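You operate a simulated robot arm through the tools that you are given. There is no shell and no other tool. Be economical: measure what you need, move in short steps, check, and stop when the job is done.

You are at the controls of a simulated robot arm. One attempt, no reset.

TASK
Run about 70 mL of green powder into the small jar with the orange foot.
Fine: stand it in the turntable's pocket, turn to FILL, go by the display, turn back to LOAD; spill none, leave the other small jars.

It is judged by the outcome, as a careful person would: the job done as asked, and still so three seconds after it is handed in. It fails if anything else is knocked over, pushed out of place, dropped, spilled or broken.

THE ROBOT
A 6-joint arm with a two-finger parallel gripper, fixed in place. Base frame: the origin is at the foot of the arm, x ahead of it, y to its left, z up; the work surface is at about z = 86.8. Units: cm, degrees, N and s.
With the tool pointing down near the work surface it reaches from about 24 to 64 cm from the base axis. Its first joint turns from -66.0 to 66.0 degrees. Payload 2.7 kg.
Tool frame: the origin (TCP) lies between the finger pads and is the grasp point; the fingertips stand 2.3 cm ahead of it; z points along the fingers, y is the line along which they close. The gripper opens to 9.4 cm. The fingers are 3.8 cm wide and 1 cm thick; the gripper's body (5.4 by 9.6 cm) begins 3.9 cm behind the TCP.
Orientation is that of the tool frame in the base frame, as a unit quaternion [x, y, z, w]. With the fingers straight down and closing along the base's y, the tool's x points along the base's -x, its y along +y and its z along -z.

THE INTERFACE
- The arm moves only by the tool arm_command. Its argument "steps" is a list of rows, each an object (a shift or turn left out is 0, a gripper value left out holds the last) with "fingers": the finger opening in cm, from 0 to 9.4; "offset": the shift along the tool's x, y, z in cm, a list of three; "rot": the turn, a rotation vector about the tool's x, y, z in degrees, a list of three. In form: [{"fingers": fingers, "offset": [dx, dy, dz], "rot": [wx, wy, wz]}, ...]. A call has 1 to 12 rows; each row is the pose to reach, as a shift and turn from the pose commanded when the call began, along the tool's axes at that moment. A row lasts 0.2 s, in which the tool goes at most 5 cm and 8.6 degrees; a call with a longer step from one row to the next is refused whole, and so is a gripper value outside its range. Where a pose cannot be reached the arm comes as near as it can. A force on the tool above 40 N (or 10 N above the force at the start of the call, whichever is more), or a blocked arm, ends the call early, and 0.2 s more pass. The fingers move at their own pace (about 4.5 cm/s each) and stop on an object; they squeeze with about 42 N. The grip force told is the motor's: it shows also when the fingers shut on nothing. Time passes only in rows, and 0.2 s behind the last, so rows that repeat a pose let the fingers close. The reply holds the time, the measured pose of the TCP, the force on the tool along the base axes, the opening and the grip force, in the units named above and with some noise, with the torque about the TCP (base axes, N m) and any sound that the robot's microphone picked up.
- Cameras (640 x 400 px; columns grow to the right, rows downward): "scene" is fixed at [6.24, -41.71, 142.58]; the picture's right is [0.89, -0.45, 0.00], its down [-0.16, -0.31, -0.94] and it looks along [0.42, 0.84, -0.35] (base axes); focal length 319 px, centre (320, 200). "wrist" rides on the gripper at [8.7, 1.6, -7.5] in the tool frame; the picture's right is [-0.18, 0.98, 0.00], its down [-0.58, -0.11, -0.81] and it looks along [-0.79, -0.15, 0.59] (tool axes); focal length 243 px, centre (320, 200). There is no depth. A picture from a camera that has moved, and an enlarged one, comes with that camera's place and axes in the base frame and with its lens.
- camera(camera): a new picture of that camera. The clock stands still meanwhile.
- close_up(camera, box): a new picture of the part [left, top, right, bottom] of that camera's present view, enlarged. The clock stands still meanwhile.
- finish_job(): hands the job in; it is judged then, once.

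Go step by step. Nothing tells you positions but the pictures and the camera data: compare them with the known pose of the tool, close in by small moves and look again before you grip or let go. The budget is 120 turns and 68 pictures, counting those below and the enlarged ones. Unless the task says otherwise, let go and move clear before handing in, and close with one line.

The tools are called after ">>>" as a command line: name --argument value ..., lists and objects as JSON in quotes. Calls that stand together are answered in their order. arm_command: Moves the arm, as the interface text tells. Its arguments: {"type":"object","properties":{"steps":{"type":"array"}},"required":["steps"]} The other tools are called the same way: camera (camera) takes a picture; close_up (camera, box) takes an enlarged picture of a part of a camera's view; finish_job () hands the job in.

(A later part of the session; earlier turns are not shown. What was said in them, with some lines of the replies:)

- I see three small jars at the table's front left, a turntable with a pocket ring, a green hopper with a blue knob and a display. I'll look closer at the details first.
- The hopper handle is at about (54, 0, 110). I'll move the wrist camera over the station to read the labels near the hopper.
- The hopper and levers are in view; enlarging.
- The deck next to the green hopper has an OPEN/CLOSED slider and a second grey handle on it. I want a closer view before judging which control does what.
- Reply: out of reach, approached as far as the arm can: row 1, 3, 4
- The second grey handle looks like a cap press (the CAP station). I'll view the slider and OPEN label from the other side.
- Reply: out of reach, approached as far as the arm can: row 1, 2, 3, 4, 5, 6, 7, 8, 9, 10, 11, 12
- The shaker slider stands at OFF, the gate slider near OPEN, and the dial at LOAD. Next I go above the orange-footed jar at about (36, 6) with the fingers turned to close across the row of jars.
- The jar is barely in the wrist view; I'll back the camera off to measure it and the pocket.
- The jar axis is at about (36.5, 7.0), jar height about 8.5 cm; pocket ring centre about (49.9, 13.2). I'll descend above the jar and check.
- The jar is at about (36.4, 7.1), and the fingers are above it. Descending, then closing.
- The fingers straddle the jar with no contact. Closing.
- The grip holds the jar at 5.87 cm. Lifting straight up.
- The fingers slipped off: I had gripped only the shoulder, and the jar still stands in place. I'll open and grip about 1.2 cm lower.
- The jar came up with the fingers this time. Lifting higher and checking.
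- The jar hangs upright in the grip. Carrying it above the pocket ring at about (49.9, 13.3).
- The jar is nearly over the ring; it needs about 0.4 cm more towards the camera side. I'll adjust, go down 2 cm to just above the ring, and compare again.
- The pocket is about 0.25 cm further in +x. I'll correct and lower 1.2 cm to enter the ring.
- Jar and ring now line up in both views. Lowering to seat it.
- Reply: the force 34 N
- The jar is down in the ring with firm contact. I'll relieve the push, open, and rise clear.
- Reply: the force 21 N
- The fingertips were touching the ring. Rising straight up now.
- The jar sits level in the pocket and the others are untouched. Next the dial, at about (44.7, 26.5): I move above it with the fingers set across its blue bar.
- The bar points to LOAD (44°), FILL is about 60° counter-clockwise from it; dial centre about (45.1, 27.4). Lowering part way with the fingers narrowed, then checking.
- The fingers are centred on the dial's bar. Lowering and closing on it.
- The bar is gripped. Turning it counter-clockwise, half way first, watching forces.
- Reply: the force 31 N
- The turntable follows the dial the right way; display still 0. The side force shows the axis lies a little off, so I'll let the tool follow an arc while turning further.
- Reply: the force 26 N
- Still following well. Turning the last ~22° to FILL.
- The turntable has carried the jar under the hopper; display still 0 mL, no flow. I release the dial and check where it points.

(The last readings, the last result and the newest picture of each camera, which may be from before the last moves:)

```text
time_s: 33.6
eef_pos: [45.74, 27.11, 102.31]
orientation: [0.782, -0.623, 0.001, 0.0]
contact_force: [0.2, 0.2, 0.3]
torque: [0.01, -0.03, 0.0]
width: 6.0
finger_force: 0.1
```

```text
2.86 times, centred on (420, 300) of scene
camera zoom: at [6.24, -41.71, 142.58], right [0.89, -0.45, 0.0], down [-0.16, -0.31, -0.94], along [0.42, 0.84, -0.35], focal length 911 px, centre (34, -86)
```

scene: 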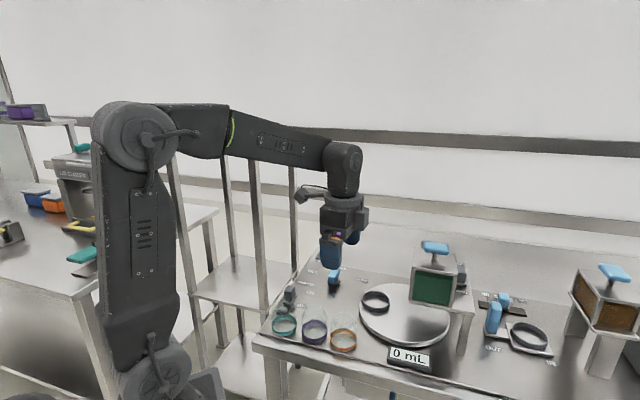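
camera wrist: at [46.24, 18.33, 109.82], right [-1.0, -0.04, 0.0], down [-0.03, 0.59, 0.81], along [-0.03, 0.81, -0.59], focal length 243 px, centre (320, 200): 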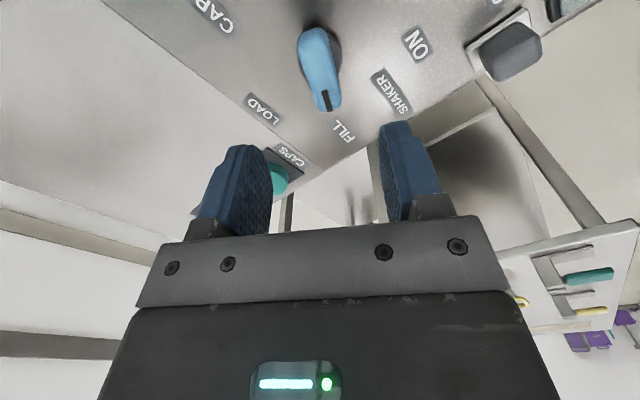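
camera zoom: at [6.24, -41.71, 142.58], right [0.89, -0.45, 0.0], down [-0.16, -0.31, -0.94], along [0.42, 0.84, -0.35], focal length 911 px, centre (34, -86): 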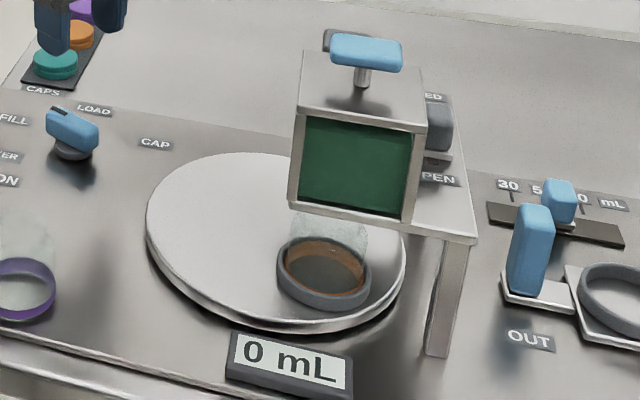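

The dial points at FILL and the jar stands under the hopper; no flow yet. Next the shaker switch: I move above it for a look.

>>> arm_command --steps '[{"offset": [0, 2, -1], "rot": [0, 0, 8], "fingers": 6}, {"offset": [-0.3, 4, -2], "rot": [0, 0, 16]}, {"offset": [-0.6, 6, -2], "rot": [0, 0, 24]}, {"offset": [-0.9, 8, -2], "rot": [0, 0, 32]}, {"offset": [-1.2, 10, -2], "rot": [0, 0, 40]}, {"offset": [-1.4, 12, -2], "rot": [0, 0, 48]}, {"offset": [-1.5, 13.7, -2], "rot": [0, 0, 56]}, {"offset": [-1.5, 13.7, -2], "rot": [0, 0, 59]}]'

>>> camera --camera "wrist"

```text
time_s: 35.4
eef_pos: [32.18, 25.42, 104.29]
orientation: [-0.374, 0.927, -0.001, 0.001]
contact_force: [0.1, 0.1, 1.0]
torque: [0.01, 0.0, 0.04]
width: 6.01
finger_force: 0.0
```

```text
24 pictures are left
camera wrist: at [24.88, 20.71, 111.69], right [-0.55, 0.84, 0.0], down [0.49, 0.33, 0.81], along [0.67, 0.44, -0.59], focal length 243 px, centre (320, 200)
```

wrist: 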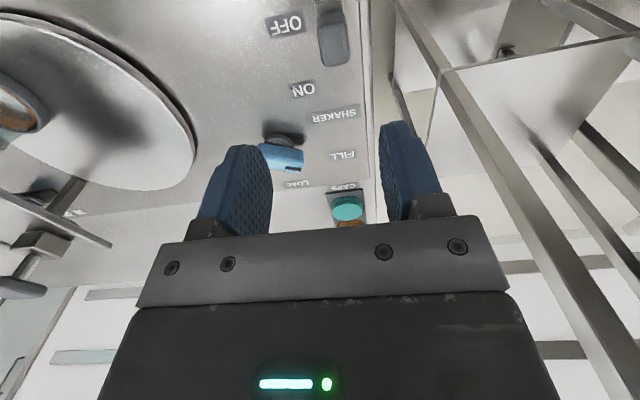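

The shaker block stands at OFF, about (31.0, 26.0); ON is about 4–5 cm along (0.7, 0.7). Lowering toward it and checking.

>>> arm_command --steps '[{"offset": [0.5, 1.2, 3]}, {"offset": [0.5, 1.2, 6]}, {"offset": [0.5, 1.2, 9]}, {"offset": [0.5, 1.2, 9]}]'

>>> camera --camera "wrist"

```text
time_s: 36.4
eef_pos: [31.17, 26.04, 95.12]
orientation: [-0.375, 0.927, 0.0, 0.001]
contact_force: [-0.4, -0.7, 0.6]
torque: [-0.02, 0.0, -0.02]
width: 6.01
finger_force: 0.1
```

```text
23 pictures are left
camera wrist: at [23.85, 21.23, 102.65], right [-0.55, 0.83, 0.0], down [0.49, 0.33, 0.81], along [0.67, 0.44, -0.59], focal length 243 px, centre (320, 200)
```

wrist: 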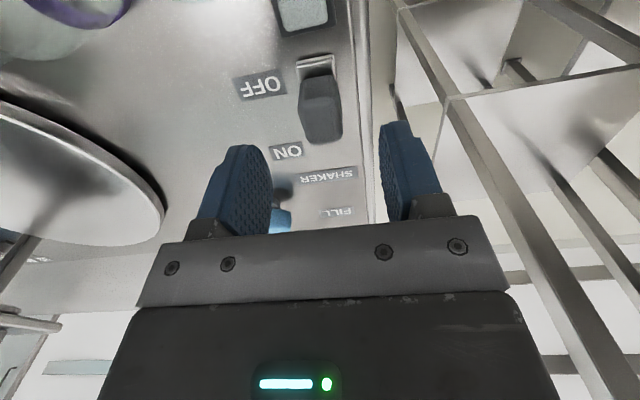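

The block is centred between the fingers. Lowering and gripping it.

>>> arm_command --steps '[{"offset": [0.5, 0, 2]}, {"offset": [0.5, 0, 4.2]}, {"offset": [0.5, 0, 4.2], "fingers": 4}, {"offset": [0.5, 0, 4.2], "fingers": 2}, {"offset": [0.5, 0, 4.2], "fingers": 1}, {"offset": [0.5, 0, 4.2], "fingers": 1}, {"offset": [0.5, 0, 4.2], "fingers": 1}]'

```text
time_s: 38.0
eef_pos: [30.63, 25.79, 91.18]
orientation: [-0.376, 0.927, -0.001, 0.0]
contact_force: [0.0, 0.5, -5.4]
torque: [0.4, -0.23, 1.45]
width: 2.34
finger_force: 45.2
```

The block is gripped. Sliding it toward ON in small steps.

>>> arm_command --steps '[{"offset": [-0.7, 0, 0]}, {"offset": [-1.4, 0, 0]}, {"offset": [-2.1, 0, 0]}, {"offset": [-2.8, 0, 0]}]'

>>> camera --camera "scene"

```text
time_s: 39.0
eef_pos: [32.73, 27.71, 91.13]
orientation: [-0.375, 0.927, -0.001, -0.001]
contact_force: [-20.9, 21.0, -17.8]
torque: [-0.18, 0.54, 1.35]
width: 2.35
finger_force: 45.3
```

```text
22 pictures are left
```

scene: 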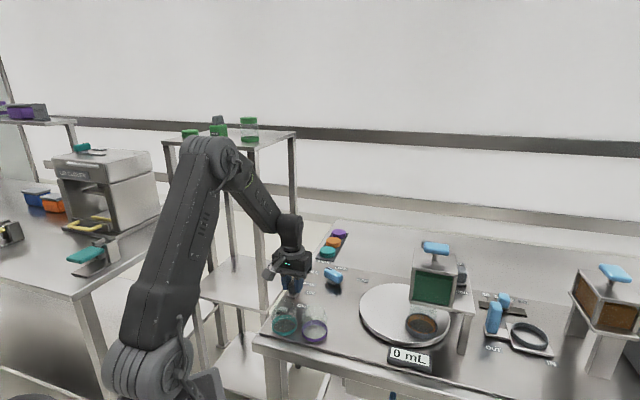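

The slider moved about 2.8 cm with a side load, so the track veers slightly to +y. I continue with a small correction.

>>> arm_command --steps '[{"offset": [0, 0.2, 0]}, {"offset": [-0.6, 0.25, 0]}, {"offset": [-1.2, 0.3, 0]}, {"offset": [-1.7, 0.3, 0]}]'

>>> close_up --camera "scene" --box '[250, 230, 490, 380]'

```text
time_s: 40.0
eef_pos: [33.77, 29.04, 91.05]
orientation: [-0.374, 0.927, -0.001, 0.003]
contact_force: [-6.7, -9.1, 2.1]
torque: [0.56, -0.51, 1.37]
width: 2.37
finger_force: 45.0
```

```text
2.67 times, centred on (370, 305) of scene
camera zoom: at [6.22, -41.74, 142.57], right [0.89, -0.45, 0.0], down [-0.16, -0.31, -0.94], along [0.42, 0.84, -0.35], focal length 850 px, centre (187, -80)
```

zoom: 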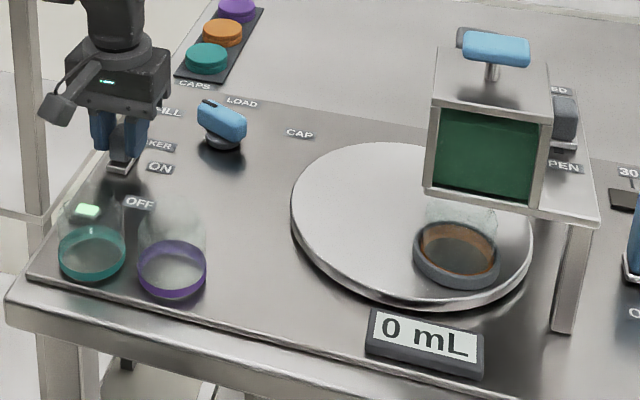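

The shaker lamp is lit: it is ON. I wait half a second holding it and read the display.

>>> arm_command --steps '[{"offset": [0.2, 0, 0]}, {"offset": [0.2, 0, 0]}, {"offset": [0.2, 0, 0]}]'

>>> close_up --camera "scene" --box '[370, 230, 490, 380]'

```text
time_s: 40.8
eef_pos: [33.64, 28.81, 91.16]
orientation: [-0.374, 0.927, -0.001, 0.003]
contact_force: [20.1, -17.9, -6.0]
torque: [0.67, -0.72, 1.09]
width: 2.37
finger_force: 45.1
```

```text
2.67 times, centred on (430, 305) of scene
camera zoom: at [6.3, -41.75, 142.56], right [0.89, -0.45, 0.0], down [-0.16, -0.31, -0.94], along [0.42, 0.84, -0.35], focal length 850 px, centre (27, -80)
```

zoom: 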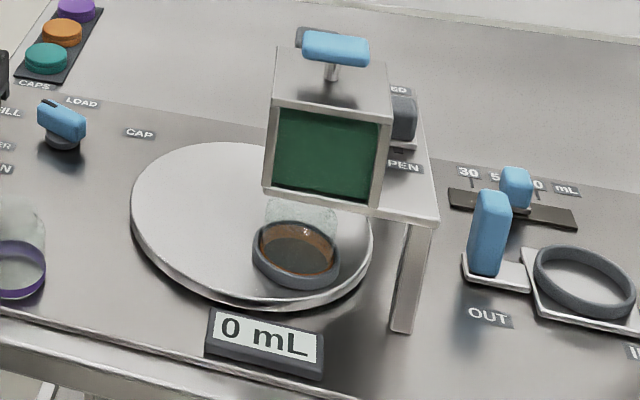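

Shaker alone starts nothing, so the feed is held elsewhere, probably by the blue T-handle. I'll put the shaker back to OFF first.

>>> arm_command --steps '[{"offset": [0.5, -0.15, 0]}, {"offset": [1.2, -0.2, 0]}, {"offset": [1.9, -0.2, 0]}, {"offset": [2.6, -0.3, 0]}, {"offset": [3.3, -0.3, 0]}, {"offset": [4.0, -0.3, 0]}, {"offset": [4.4, -0.3, 0]}, {"offset": [4.3, -0.3, 0], "fingers": 4}, {"offset": [4.3, -0.3, 0], "fingers": 6}, {"offset": [4.3, -0.3, -3], "fingers": 6}, {"offset": [4.3, -0.3, -7], "fingers": 6}, {"offset": [4.3, -0.3, -12], "fingers": 6}]'

>>> close_up --camera "scene" --box '[250, 230, 490, 380]'

```text
time_s: 43.4
eef_pos: [30.58, 25.53, 103.34]
orientation: [-0.375, 0.927, -0.001, 0.0]
contact_force: [-0.1, -0.3, -0.5]
torque: [0.0, 0.04, 0.0]
width: 6.03
finger_force: 0.1
```

```text
2.67 times, centred on (370, 305) of scene
camera zoom: at [6.24, -41.71, 142.58], right [0.89, -0.45, 0.0], down [-0.16, -0.31, -0.94], along [0.42, 0.84, -0.35], focal length 850 px, centre (187, -80)
```

zoom: 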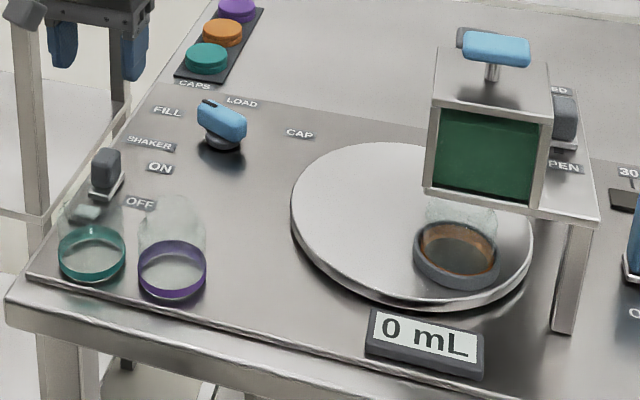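

The shaker is OFF again and nothing has changed. Now up and across to the T-handle on the hopper, at about (53.7, 0.3, 110.5), with fingers set across its bar.

>>> arm_command --steps '[{"offset": [0, -2.9, -3.4], "rot": [0, 0, 8]}, {"offset": [0, -5.8, -6.8], "rot": [0, 0, 16]}, {"offset": [0, -8.7, -10.2], "rot": [0, 0, 24]}, {"offset": [0.2, -11.6, -13.6], "rot": [0, 0, 32]}, {"offset": [0.4, -14.6, -16.7], "rot": [0, 0, 40]}, {"offset": [0.6, -18, -16.7], "rot": [0, 0, 48]}, {"offset": [0.8, -21.5, -16.7], "rot": [0, 0, 56]}, {"offset": [0.9, -25, -16.7], "rot": [0, 0, 64]}, {"offset": [0.9, -28.5, -16.7], "rot": [0, 0, 72]}, {"offset": [0.9, -32, -16.7], "rot": [0, 0, 80]}, {"offset": [0.9, -34.2, -16.7], "rot": [0, 0, 88]}]'

>>> camera --camera "wrist"

```text
time_s: 45.8
eef_pos: [53.98, 0.48, 119.98]
orientation: [0.375, 0.927, 0.0, 0.001]
contact_force: [0.1, -0.5, -0.4]
torque: [-0.02, -0.02, -0.02]
width: 6.01
finger_force: 0.0
```

```text
18 pictures are left
camera wrist: at [48.99, 7.74, 127.38], right [0.82, 0.58, 0.0], down [0.34, -0.48, 0.81], along [0.47, -0.66, -0.59], focal length 243 px, centre (320, 200)
```

wrist: 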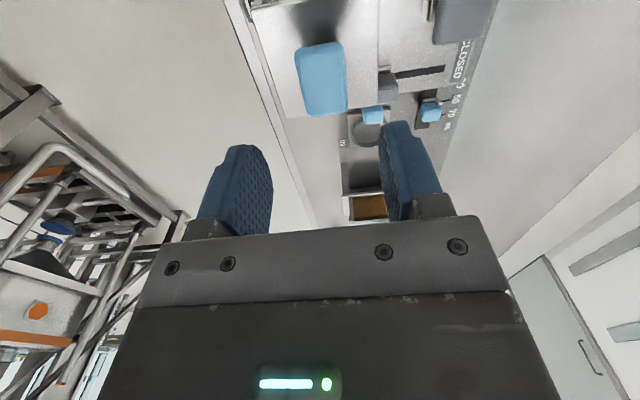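

The handle is a block of about 4.5 × 3.5 cm on a short stem, at (53.9, 0.8). I'll take it gently between the fingers, so I can test pressing or turning.

>>> arm_command --steps '[{"offset": [0.2, 0.2, 3]}, {"offset": [0.2, 0.2, 6]}, {"offset": [0.2, 0.2, 8]}, {"offset": [0.2, 0.2, 8]}]'

>>> close_up --camera "scene" --box '[380, 220, 500, 370]'

```text
time_s: 46.8
eef_pos: [53.92, 0.67, 111.79]
orientation: [0.375, 0.927, 0.0, 0.001]
contact_force: [0.5, 0.3, 0.4]
torque: [0.03, 0.03, 0.03]
width: 6.01
finger_force: 0.1
```

```text
2.67 times, centred on (440, 295) of scene
camera zoom: at [6.24, -41.71, 142.58], right [0.89, -0.45, 0.0], down [-0.16, -0.31, -0.94], along [0.42, 0.84, -0.35], focal length 850 px, centre (0, -53)
```

zoom: 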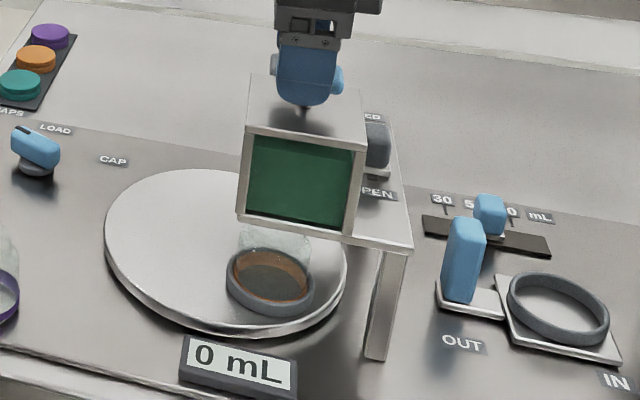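

The fingers straddle the block. Closing, then pressing down slightly.

>>> arm_command --steps '[{"fingers": 4}, {"fingers": 2.5}, {"fingers": 2}, {"fingers": 2}]'

>>> arm_command --steps '[{"offset": [0, 0, 0.2]}, {"offset": [0, 0, 0.4]}]'

>>> close_up --camera "scene" --box '[380, 220, 500, 370]'

```text
time_s: 47.8
eef_pos: [54.08, 0.67, 111.71]
orientation: [0.375, 0.927, 0.001, 0.002]
contact_force: [9.3, 7.3, -0.9]
torque: [-0.06, -0.32, -1.81]
width: 3.36
finger_force: 45.2
```

```text
time_s: 48.4
eef_pos: [53.97, 0.74, 111.39]
orientation: [0.374, 0.927, 0.001, 0.001]
contact_force: [9.9, 9.3, 1.8]
torque: [0.34, -0.18, -1.88]
width: 3.37
finger_force: 44.8
```

```text
2.67 times, centred on (440, 295) of scene
camera zoom: at [6.27, -41.68, 142.58], right [0.89, -0.45, 0.0], down [-0.16, -0.31, -0.94], along [0.42, 0.84, -0.35], focal length 850 px, centre (0, -53)
```

zoom: 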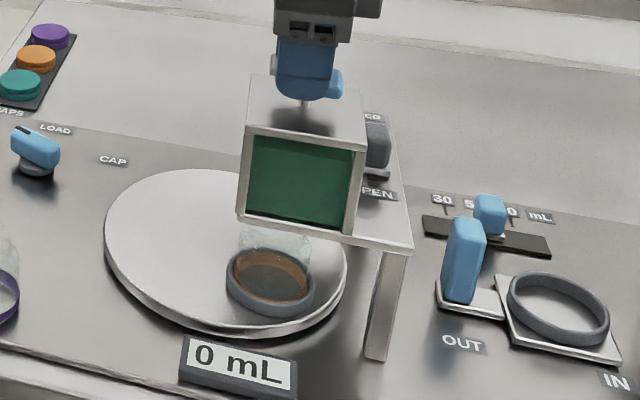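

It goes down with little resistance, like a plunger. Pressing a bit further.

>>> arm_command --steps '[{"offset": [0, 0, 0.3]}, {"offset": [0, 0, 0.6]}]'

>>> close_up --camera "scene" --box '[380, 220, 500, 370]'

```text
time_s: 49.0
eef_pos: [54.02, 0.72, 110.77]
orientation: [0.375, 0.927, 0.0, 0.002]
contact_force: [16.0, 11.2, 3.8]
torque: [0.45, -0.16, -1.77]
width: 3.37
finger_force: 45.4
heard: click
```

```text
2.67 times, centred on (440, 295) of scene
camera zoom: at [6.29, -41.68, 142.58], right [0.89, -0.45, 0.0], down [-0.16, -0.31, -0.94], along [0.42, 0.84, -0.35], focal length 850 px, centre (0, -53)
```

zoom: 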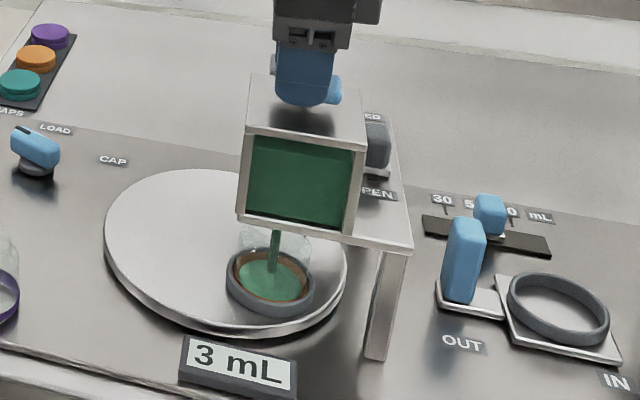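

Click: powder is flowing, 3 mL. I hold for a short time to measure the rate.

>>> arm_command --steps '[{"offset": [0, 0, 0]}, {"offset": [0, 0, 0]}, {"offset": [0, 0, 0]}, {"offset": [0, 0, 0]}]'

>>> close_up --camera "scene" --box '[380, 270, 480, 370]'

```text
time_s: 50.0
eef_pos: [53.96, 0.73, 110.88]
orientation: [0.375, 0.927, 0.001, 0.002]
contact_force: [15.7, 12.9, 3.5]
torque: [0.07, -0.36, -1.66]
width: 3.39
finger_force: 44.9
```

```text
4.00 times, centred on (430, 320) of scene
camera zoom: at [6.29, -41.67, 142.59], right [0.89, -0.45, 0.0], down [-0.16, -0.31, -0.94], along [0.42, 0.84, -0.35], focal length 1276 px, centre (-120, -280)
```

zoom: 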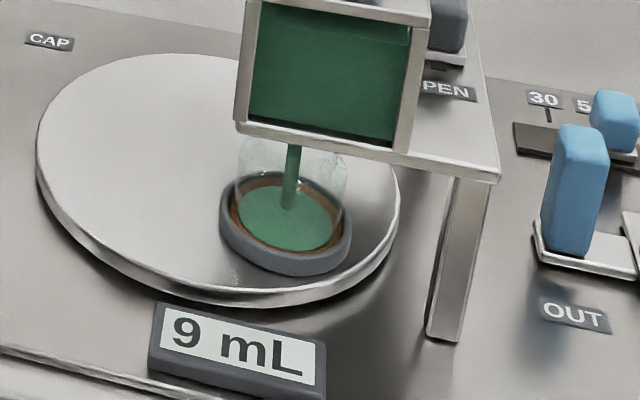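

About 6 mL/s. Holding for 2.6 s more, then reading again.

>>> arm_command --steps '[{"offset": [0, 0, 0]}, {"offset": [0, 0, 0]}, {"offset": [0, 0, 0]}, {"offset": [0, 0, 0]}, {"offset": [0, 0, 0]}, {"offset": [0, 0, 0]}, {"offset": [0, 0, 0]}, {"offset": [0, 0, 0]}, {"offset": [0, 0, 0]}, {"offset": [0, 0, 0]}, {"offset": [0, 0, 0]}, {"offset": [0, 0, 0]}]'

>>> close_up --camera "scene" --box '[380, 270, 480, 370]'

```text
time_s: 52.6
eef_pos: [54.08, 0.69, 110.81]
orientation: [0.374, 0.927, 0.001, 0.001]
contact_force: [15.9, 16.2, 4.1]
torque: [0.34, -0.21, -1.67]
width: 3.36
finger_force: 45.3
```

```text
4.00 times, centred on (430, 320) of scene
camera zoom: at [6.29, -41.66, 142.59], right [0.89, -0.45, 0.0], down [-0.16, -0.31, -0.94], along [0.42, 0.84, -0.35], focal length 1276 px, centre (-120, -280)
```

zoom: 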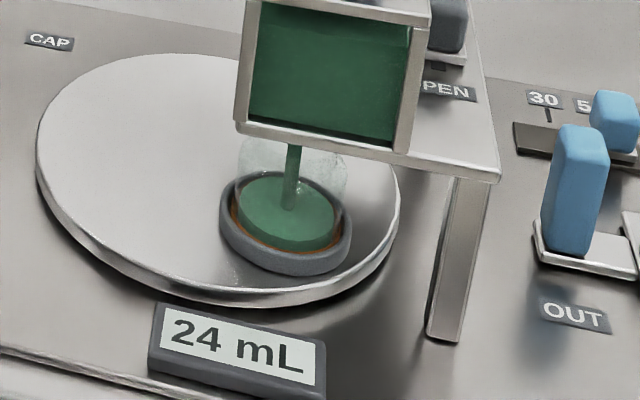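

24 mL. I now test stopping by raising the handle back up.

>>> arm_command --steps '[{"offset": [0, 0, -0.5]}, {"offset": [0, 0, -1.0]}]'

>>> close_up --camera "scene" --box '[380, 230, 480, 370]'

```text
time_s: 53.2
eef_pos: [54.04, 0.79, 111.81]
orientation: [0.375, 0.927, 0.001, 0.002]
contact_force: [26.5, 14.5, -3.2]
torque: [0.78, -0.02, -1.64]
width: 3.38
finger_force: 45.0
```

```text
2.86 times, centred on (430, 300) of scene
camera zoom: at [6.34, -41.67, 142.59], right [0.89, -0.45, 0.0], down [-0.16, -0.31, -0.94], along [0.42, 0.84, -0.35], focal length 911 px, centre (6, -86)
```

zoom: 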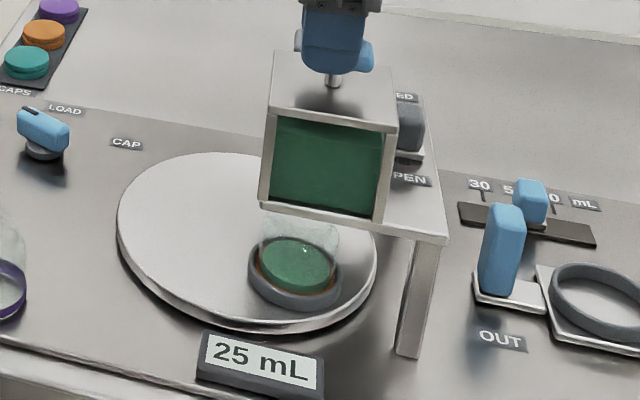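

It stops at once when raised: 25 mL. Pressing again for about 2.4 s, easing the side load slightly.

>>> arm_command --steps '[{"offset": [0, 0.15, 0.5]}, {"offset": [0, 0.15, 1.0]}, {"offset": [0, 0.15, 1.0]}, {"offset": [0, 0.15, 1.0]}, {"offset": [0, 0.15, 1.0]}, {"offset": [0, 0.15, 1.0]}, {"offset": [0, 0.15, 1.0]}, {"offset": [0, 0.15, 1.0]}, {"offset": [0, 0.15, 1.0]}, {"offset": [0, 0.15, 1.0]}, {"offset": [0, 0.15, 1.0]}, {"offset": [0, 0.15, 1.0]}]'

>>> arm_command --steps '[{"offset": [0, 0, 0]}, {"offset": [0, 0, 0]}, {"offset": [0, 0, 0]}, {"offset": [0, 0, 0]}, {"offset": [0, 0, 0]}, {"offset": [0, 0, 0]}, {"offset": [0, 0, 0]}, {"offset": [0, 0, 0]}, {"offset": [0, 0, 0]}, {"offset": [0, 0, 0]}]'

>>> close_up --camera "scene" --box '[380, 230, 480, 370]'

```text
time_s: 55.8
eef_pos: [54.05, 0.81, 110.87]
orientation: [0.376, 0.927, 0.0, 0.001]
contact_force: [9.9, -10.2, 2.5]
torque: [-0.23, -0.16, -1.7]
width: 3.35
finger_force: 45.2
heard: click
```

```text
time_s: 58.0
eef_pos: [53.92, 0.71, 110.95]
orientation: [0.375, 0.927, 0.0, 0.001]
contact_force: [6.1, -14.7, 3.0]
torque: [-0.16, -0.05, -1.71]
width: 3.38
finger_force: 45.2
```

```text
2.86 times, centred on (430, 300) of scene
camera zoom: at [6.26, -41.76, 142.56], right [0.89, -0.45, 0.0], down [-0.16, -0.31, -0.94], along [0.42, 0.84, -0.35], focal length 911 px, centre (6, -86)
```

zoom: 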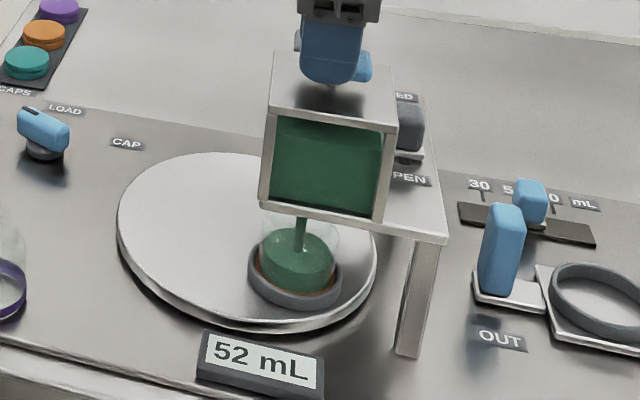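

52 mL. Holding 2.0 s more, then a last short part.

>>> arm_command --steps '[{"offset": [0, 0, 0]}, {"offset": [0, 0, 0]}, {"offset": [0, 0, 0]}, {"offset": [0, 0, 0]}, {"offset": [0, 0, 0]}, {"offset": [0, 0, 0]}, {"offset": [0, 0, 0]}, {"offset": [0, 0, 0]}, {"offset": [0, 0, 0]}]'

>>> close_up --camera "scene" --box '[380, 230, 480, 370]'

```text
time_s: 60.0
eef_pos: [54.13, 0.89, 110.84]
orientation: [0.375, 0.927, -0.001, 0.0]
contact_force: [3.0, -14.4, 3.1]
torque: [-0.28, -0.05, -1.69]
width: 3.37
finger_force: 45.0
```

```text
2.86 times, centred on (430, 300) of scene
camera zoom: at [6.25, -41.76, 142.56], right [0.89, -0.45, 0.0], down [-0.16, -0.31, -0.94], along [0.42, 0.84, -0.35], focal length 911 px, centre (6, -86)
```

zoom: 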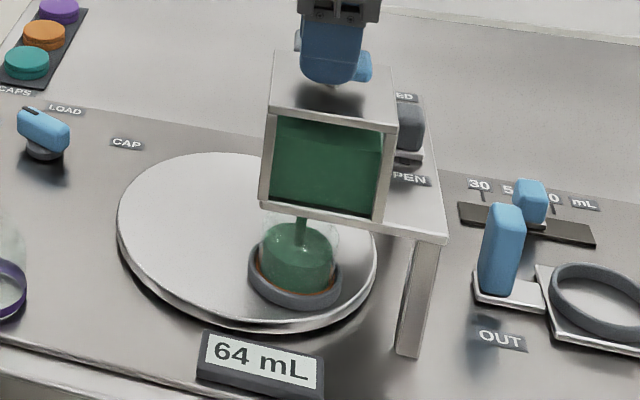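

64 mL. A last 0.8 s hold, then raise to stop.

>>> arm_command --steps '[{"offset": [0, 0, 0]}, {"offset": [0, 0, 0]}, {"offset": [0, 0, 0]}, {"offset": [0, 0, 0]}, {"offset": [0, 0, -0.5]}, {"offset": [0, 0, -1.0]}, {"offset": [0, 0, -1.0]}]'

>>> close_up --camera "scene" --box '[380, 230, 480, 370]'

```text
time_s: 61.6
eef_pos: [54.01, 0.84, 111.77]
orientation: [0.375, 0.927, 0.0, 0.001]
contact_force: [11.3, -12.5, -6.2]
torque: [-0.56, -0.55, -1.67]
width: 3.37
finger_force: 45.1
```

```text
2.86 times, centred on (430, 300) of scene
camera zoom: at [6.29, -41.75, 142.56], right [0.89, -0.45, 0.0], down [-0.16, -0.31, -0.94], along [0.42, 0.84, -0.35], focal length 911 px, centre (6, -86)
```

zoom: 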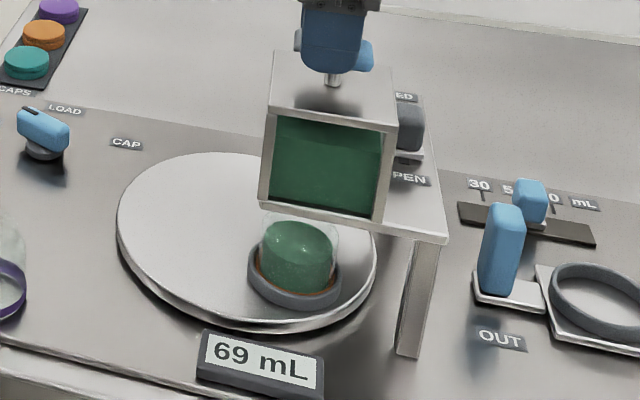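

69 mL on the display, flow stopped, nothing spilled. I release the handle, rise, and go back to the dial.

>>> arm_command --steps '[{"offset": [0, 0, 0.05], "fingers": 4.5}, {"offset": [0, 0, 0.05], "fingers": 6}, {"offset": [0, 0, 0.05], "fingers": 6}, {"offset": [0, 0, -3]}, {"offset": [0, 0, -6]}, {"offset": [0, 0, -9]}, {"offset": [2.8, 1.5, -9], "rot": [0, 0, -8.5]}, {"offset": [5.6, 3, -9], "rot": [0, 0, -17]}, {"offset": [8.4, 4.5, -9], "rot": [0, 0, -25.5]}, {"offset": [11.2, 6, -9], "rot": [0, 0, -34]}, {"offset": [14, 7.4, -9], "rot": [0, 0, -42.5]}, {"offset": [16.8, 8.8, -9], "rot": [0, 0, -51]}]'

```text
time_s: 64.2
eef_pos: [47.66, 18.82, 120.61]
orientation: [-0.063, 0.998, 0.0, 0.0]
contact_force: [-0.2, -0.4, 0.1]
torque: [0.0, -0.02, 0.02]
width: 6.01
finger_force: 0.1
```

Turning the tool to match the dial's bar at FILL and coming down above it.

>>> arm_command --steps '[{"offset": [0.1, 1.5, 1], "rot": [0, 0, -8]}, {"offset": [0.2, 3, 2], "rot": [0, 0, -16]}, {"offset": [0.3, 4.5, 4], "rot": [0, 0, -24]}, {"offset": [0.5, 6, 6], "rot": [0, 0, -32]}, {"offset": [0.7, 7.5, 8], "rot": [0, 0, -40]}, {"offset": [0.9, 8.5, 10], "rot": [0, 0, -48]}, {"offset": [1, 9.1, 12], "rot": [0, 0, -56]}, {"offset": [1, 9.1, 14], "rot": [0, 0, -64]}, {"offset": [1, 9.1, 16], "rot": [0, 0, -72]}, {"offset": [1, 9.1, 18], "rot": [0, 0, -80]}, {"offset": [1, 9.1, 20], "rot": [0, 0, -88]}, {"offset": [1, 9.1, 22], "rot": [0, 0, -96]}]'

>>> camera --camera "wrist"

```text
time_s: 66.8
eef_pos: [46.03, 27.82, 98.68]
orientation: [0.784, -0.621, 0.0, -0.001]
contact_force: [-0.1, -0.1, -0.3]
torque: [-0.02, -0.03, -0.01]
width: 6.01
finger_force: 0.0
```

```text
8 pictures are left
camera wrist: at [46.4, 18.95, 106.14], right [-1.0, -0.05, 0.0], down [-0.03, 0.59, 0.81], along [-0.04, 0.81, -0.59], focal length 243 px, centre (320, 200)
```

wrist: 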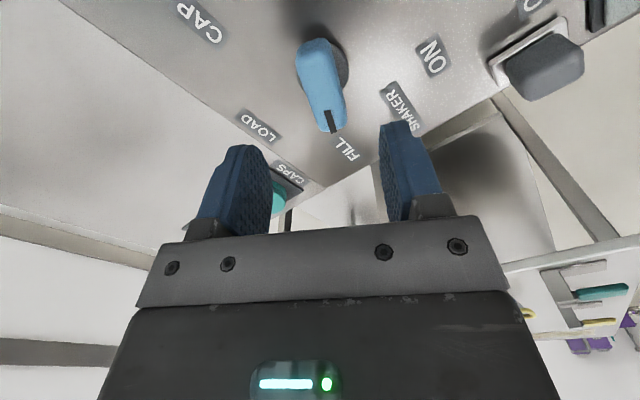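

The bar is nearly centred between the fingers. Small shift, lower, and grip.

>>> arm_command --steps '[{"offset": [0, 0.35, 2.5]}, {"offset": [0, 0.35, 5]}, {"offset": [0, 0.35, 7.2]}, {"offset": [0, 0.35, 7.2], "fingers": 4}, {"offset": [0, 0.35, 7.2], "fingers": 2.2}, {"offset": [0, 0.35, 7.2], "fingers": 1.2}, {"offset": [0, 0.35, 7.2], "fingers": 1.2}, {"offset": [0, 0.35, 7.2], "fingers": 1.2}]'

```text
time_s: 68.6
eef_pos: [45.68, 27.8, 91.61]
orientation: [0.782, -0.623, 0.003, -0.003]
contact_force: [34.8, 0.4, -8.2]
torque: [0.22, -0.12, -0.09]
width: 2.7
finger_force: 16.7
```

The side force says the bar sits about 0.3 cm toward +x; I'll yield that way while closing fully.

>>> arm_command --steps '[{"offset": [0, -0.2, 0]}, {"offset": [0, -0.35, 0]}, {"offset": [0, -0.35, 0]}]'

```text
time_s: 69.4
eef_pos: [45.78, 27.73, 91.6]
orientation: [0.783, -0.622, 0.002, 0.0]
contact_force: [20.4, -5.0, -7.8]
torque: [0.09, -0.44, 0.02]
width: 2.38
finger_force: 44.7
```

Gripped. Turning gently clockwise back toward LOAD, in parts.

>>> arm_command --steps '[{"offset": [0, -0.15, 0], "rot": [0, 0, 3]}, {"offset": [0, -0.15, 0], "rot": [0, 0, 7]}, {"offset": [0, -0.15, 0], "rot": [0, 0, 11]}, {"offset": [0, -0.15, 0], "rot": [0, 0, 15]}]'

```text
time_s: 70.4
eef_pos: [45.77, 27.82, 91.68]
orientation: [-0.695, 0.719, 0.0, -0.002]
contact_force: [-9.7, -1.9, 5.4]
torque: [-0.21, 0.53, 0.04]
width: 2.4
finger_force: 44.6
```

Forces are low; turning the remaining 45°.

>>> arm_command --steps '[{"offset": [0, 0.05, 0], "rot": [0, 0, 4.5]}, {"offset": [0, 0.1, 0], "rot": [0, 0, 9]}, {"offset": [0, 0.1, 0], "rot": [0, 0, 13.5]}, {"offset": [0, 0.1, 0], "rot": [0, 0, 18]}, {"offset": [0, 0.1, 0], "rot": [0, 0, 22.5]}]'

>>> arm_command --steps '[{"offset": [0, 0, 0], "rot": [0, 0, 4.5]}, {"offset": [0, 0, 0], "rot": [0, 0, 9]}, {"offset": [0, 0, 0], "rot": [0, 0, 13.5]}, {"offset": [0, 0, 0], "rot": [0, 0, 18]}, {"offset": [0, 0, 0], "rot": [0, 0, 22.5]}, {"offset": [0, 0, 0], "rot": [0, 0, 22.5]}]'

>>> close_up --camera "scene" --box '[290, 220, 480, 370]'

```text
time_s: 71.6
eef_pos: [45.68, 27.91, 91.69]
orientation: [-0.541, 0.841, 0.0, 0.0]
contact_force: [-24.6, 12.0, 2.4]
torque: [-0.84, 0.99, 0.05]
width: 2.38
finger_force: 45.0
```

```text
time_s: 73.0
eef_pos: [45.59, 27.97, 91.73]
orientation: [-0.366, 0.93, 0.001, -0.001]
contact_force: [-34.2, 9.2, -3.8]
torque: [0.46, -0.04, 0.15]
width: 2.37
finger_force: 44.6
```

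```text
2.67 times, centred on (385, 295) of scene
camera zoom: at [6.16, -41.68, 142.59], right [0.89, -0.45, 0.0], down [-0.16, -0.31, -0.94], along [0.42, 0.84, -0.35], focal length 850 px, centre (147, -53)
```

zoom: 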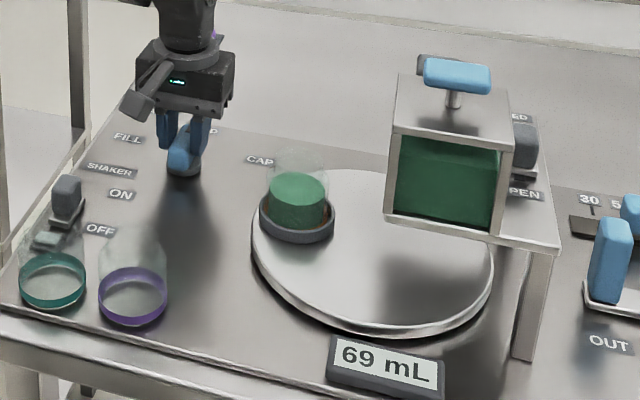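

The pocket is back at LOAD with 69 mL in the upright jar. I release the dial, rise, and check that it stays there.

>>> arm_command --steps '[{"offset": [0, 0.2, 0]}, {"offset": [0, 0.2, 0], "fingers": 4}, {"offset": [0, 0.2, 0], "fingers": 6}, {"offset": [0, 0.2, 0], "fingers": 6}, {"offset": [0, 0.2, -3]}, {"offset": [0, 0.2, -7]}, {"offset": [0, 0.2, -11]}, {"offset": [0, 0.2, -14]}]'

>>> camera --camera "wrist"

>>> close_up --camera "scene" --box '[250, 220, 480, 370]'

```text
time_s: 74.8
eef_pos: [45.71, 28.11, 105.94]
orientation: [-0.367, 0.93, -0.001, 0.0]
contact_force: [-0.5, 0.1, 0.3]
torque: [-0.01, 0.01, 0.01]
width: 6.0
finger_force: 0.1
```

```text
6 pictures are left
camera wrist: at [38.36, 23.33, 113.39], right [-0.54, 0.84, 0.0], down [0.5, 0.32, 0.81], along [0.68, 0.43, -0.59], focal length 243 px, centre (320, 200)
```

wrist: 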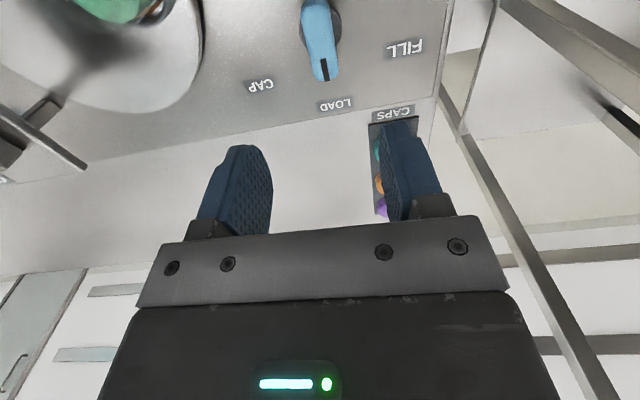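

```text
2.67 times, centred on (365, 295) of scene
camera zoom: at [6.24, -41.71, 142.58], right [0.89, -0.45, 0.0], down [-0.16, -0.31, -0.94], along [0.42, 0.84, -0.35], focal length 850 px, centre (200, -53)
```

zoom: 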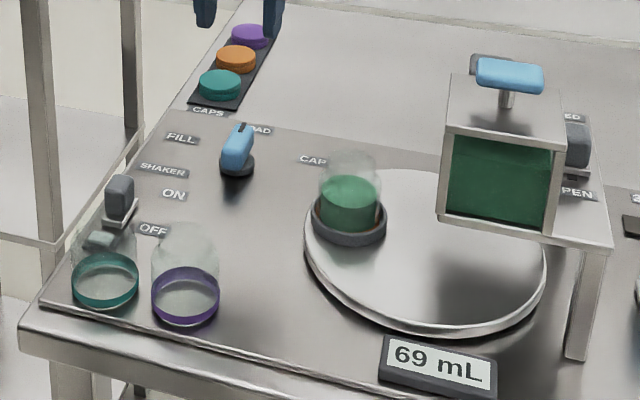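

The dial points to LOAD, the jar stands in the pocket with 69 mL, the shaker is off, and the other jars are in place. The arm is clear, so I hand it in.

>>> finish_job

```text
The job is handed in.
```

The orange-footed jar is in the turntable's pocket back at LOAD with 69 mL of green powder by the display. I saw no spill, and the other small jars were not moved. While finding the feed control I turned the shaker on for a few seconds, which moved no powder, and set it back to OFF.
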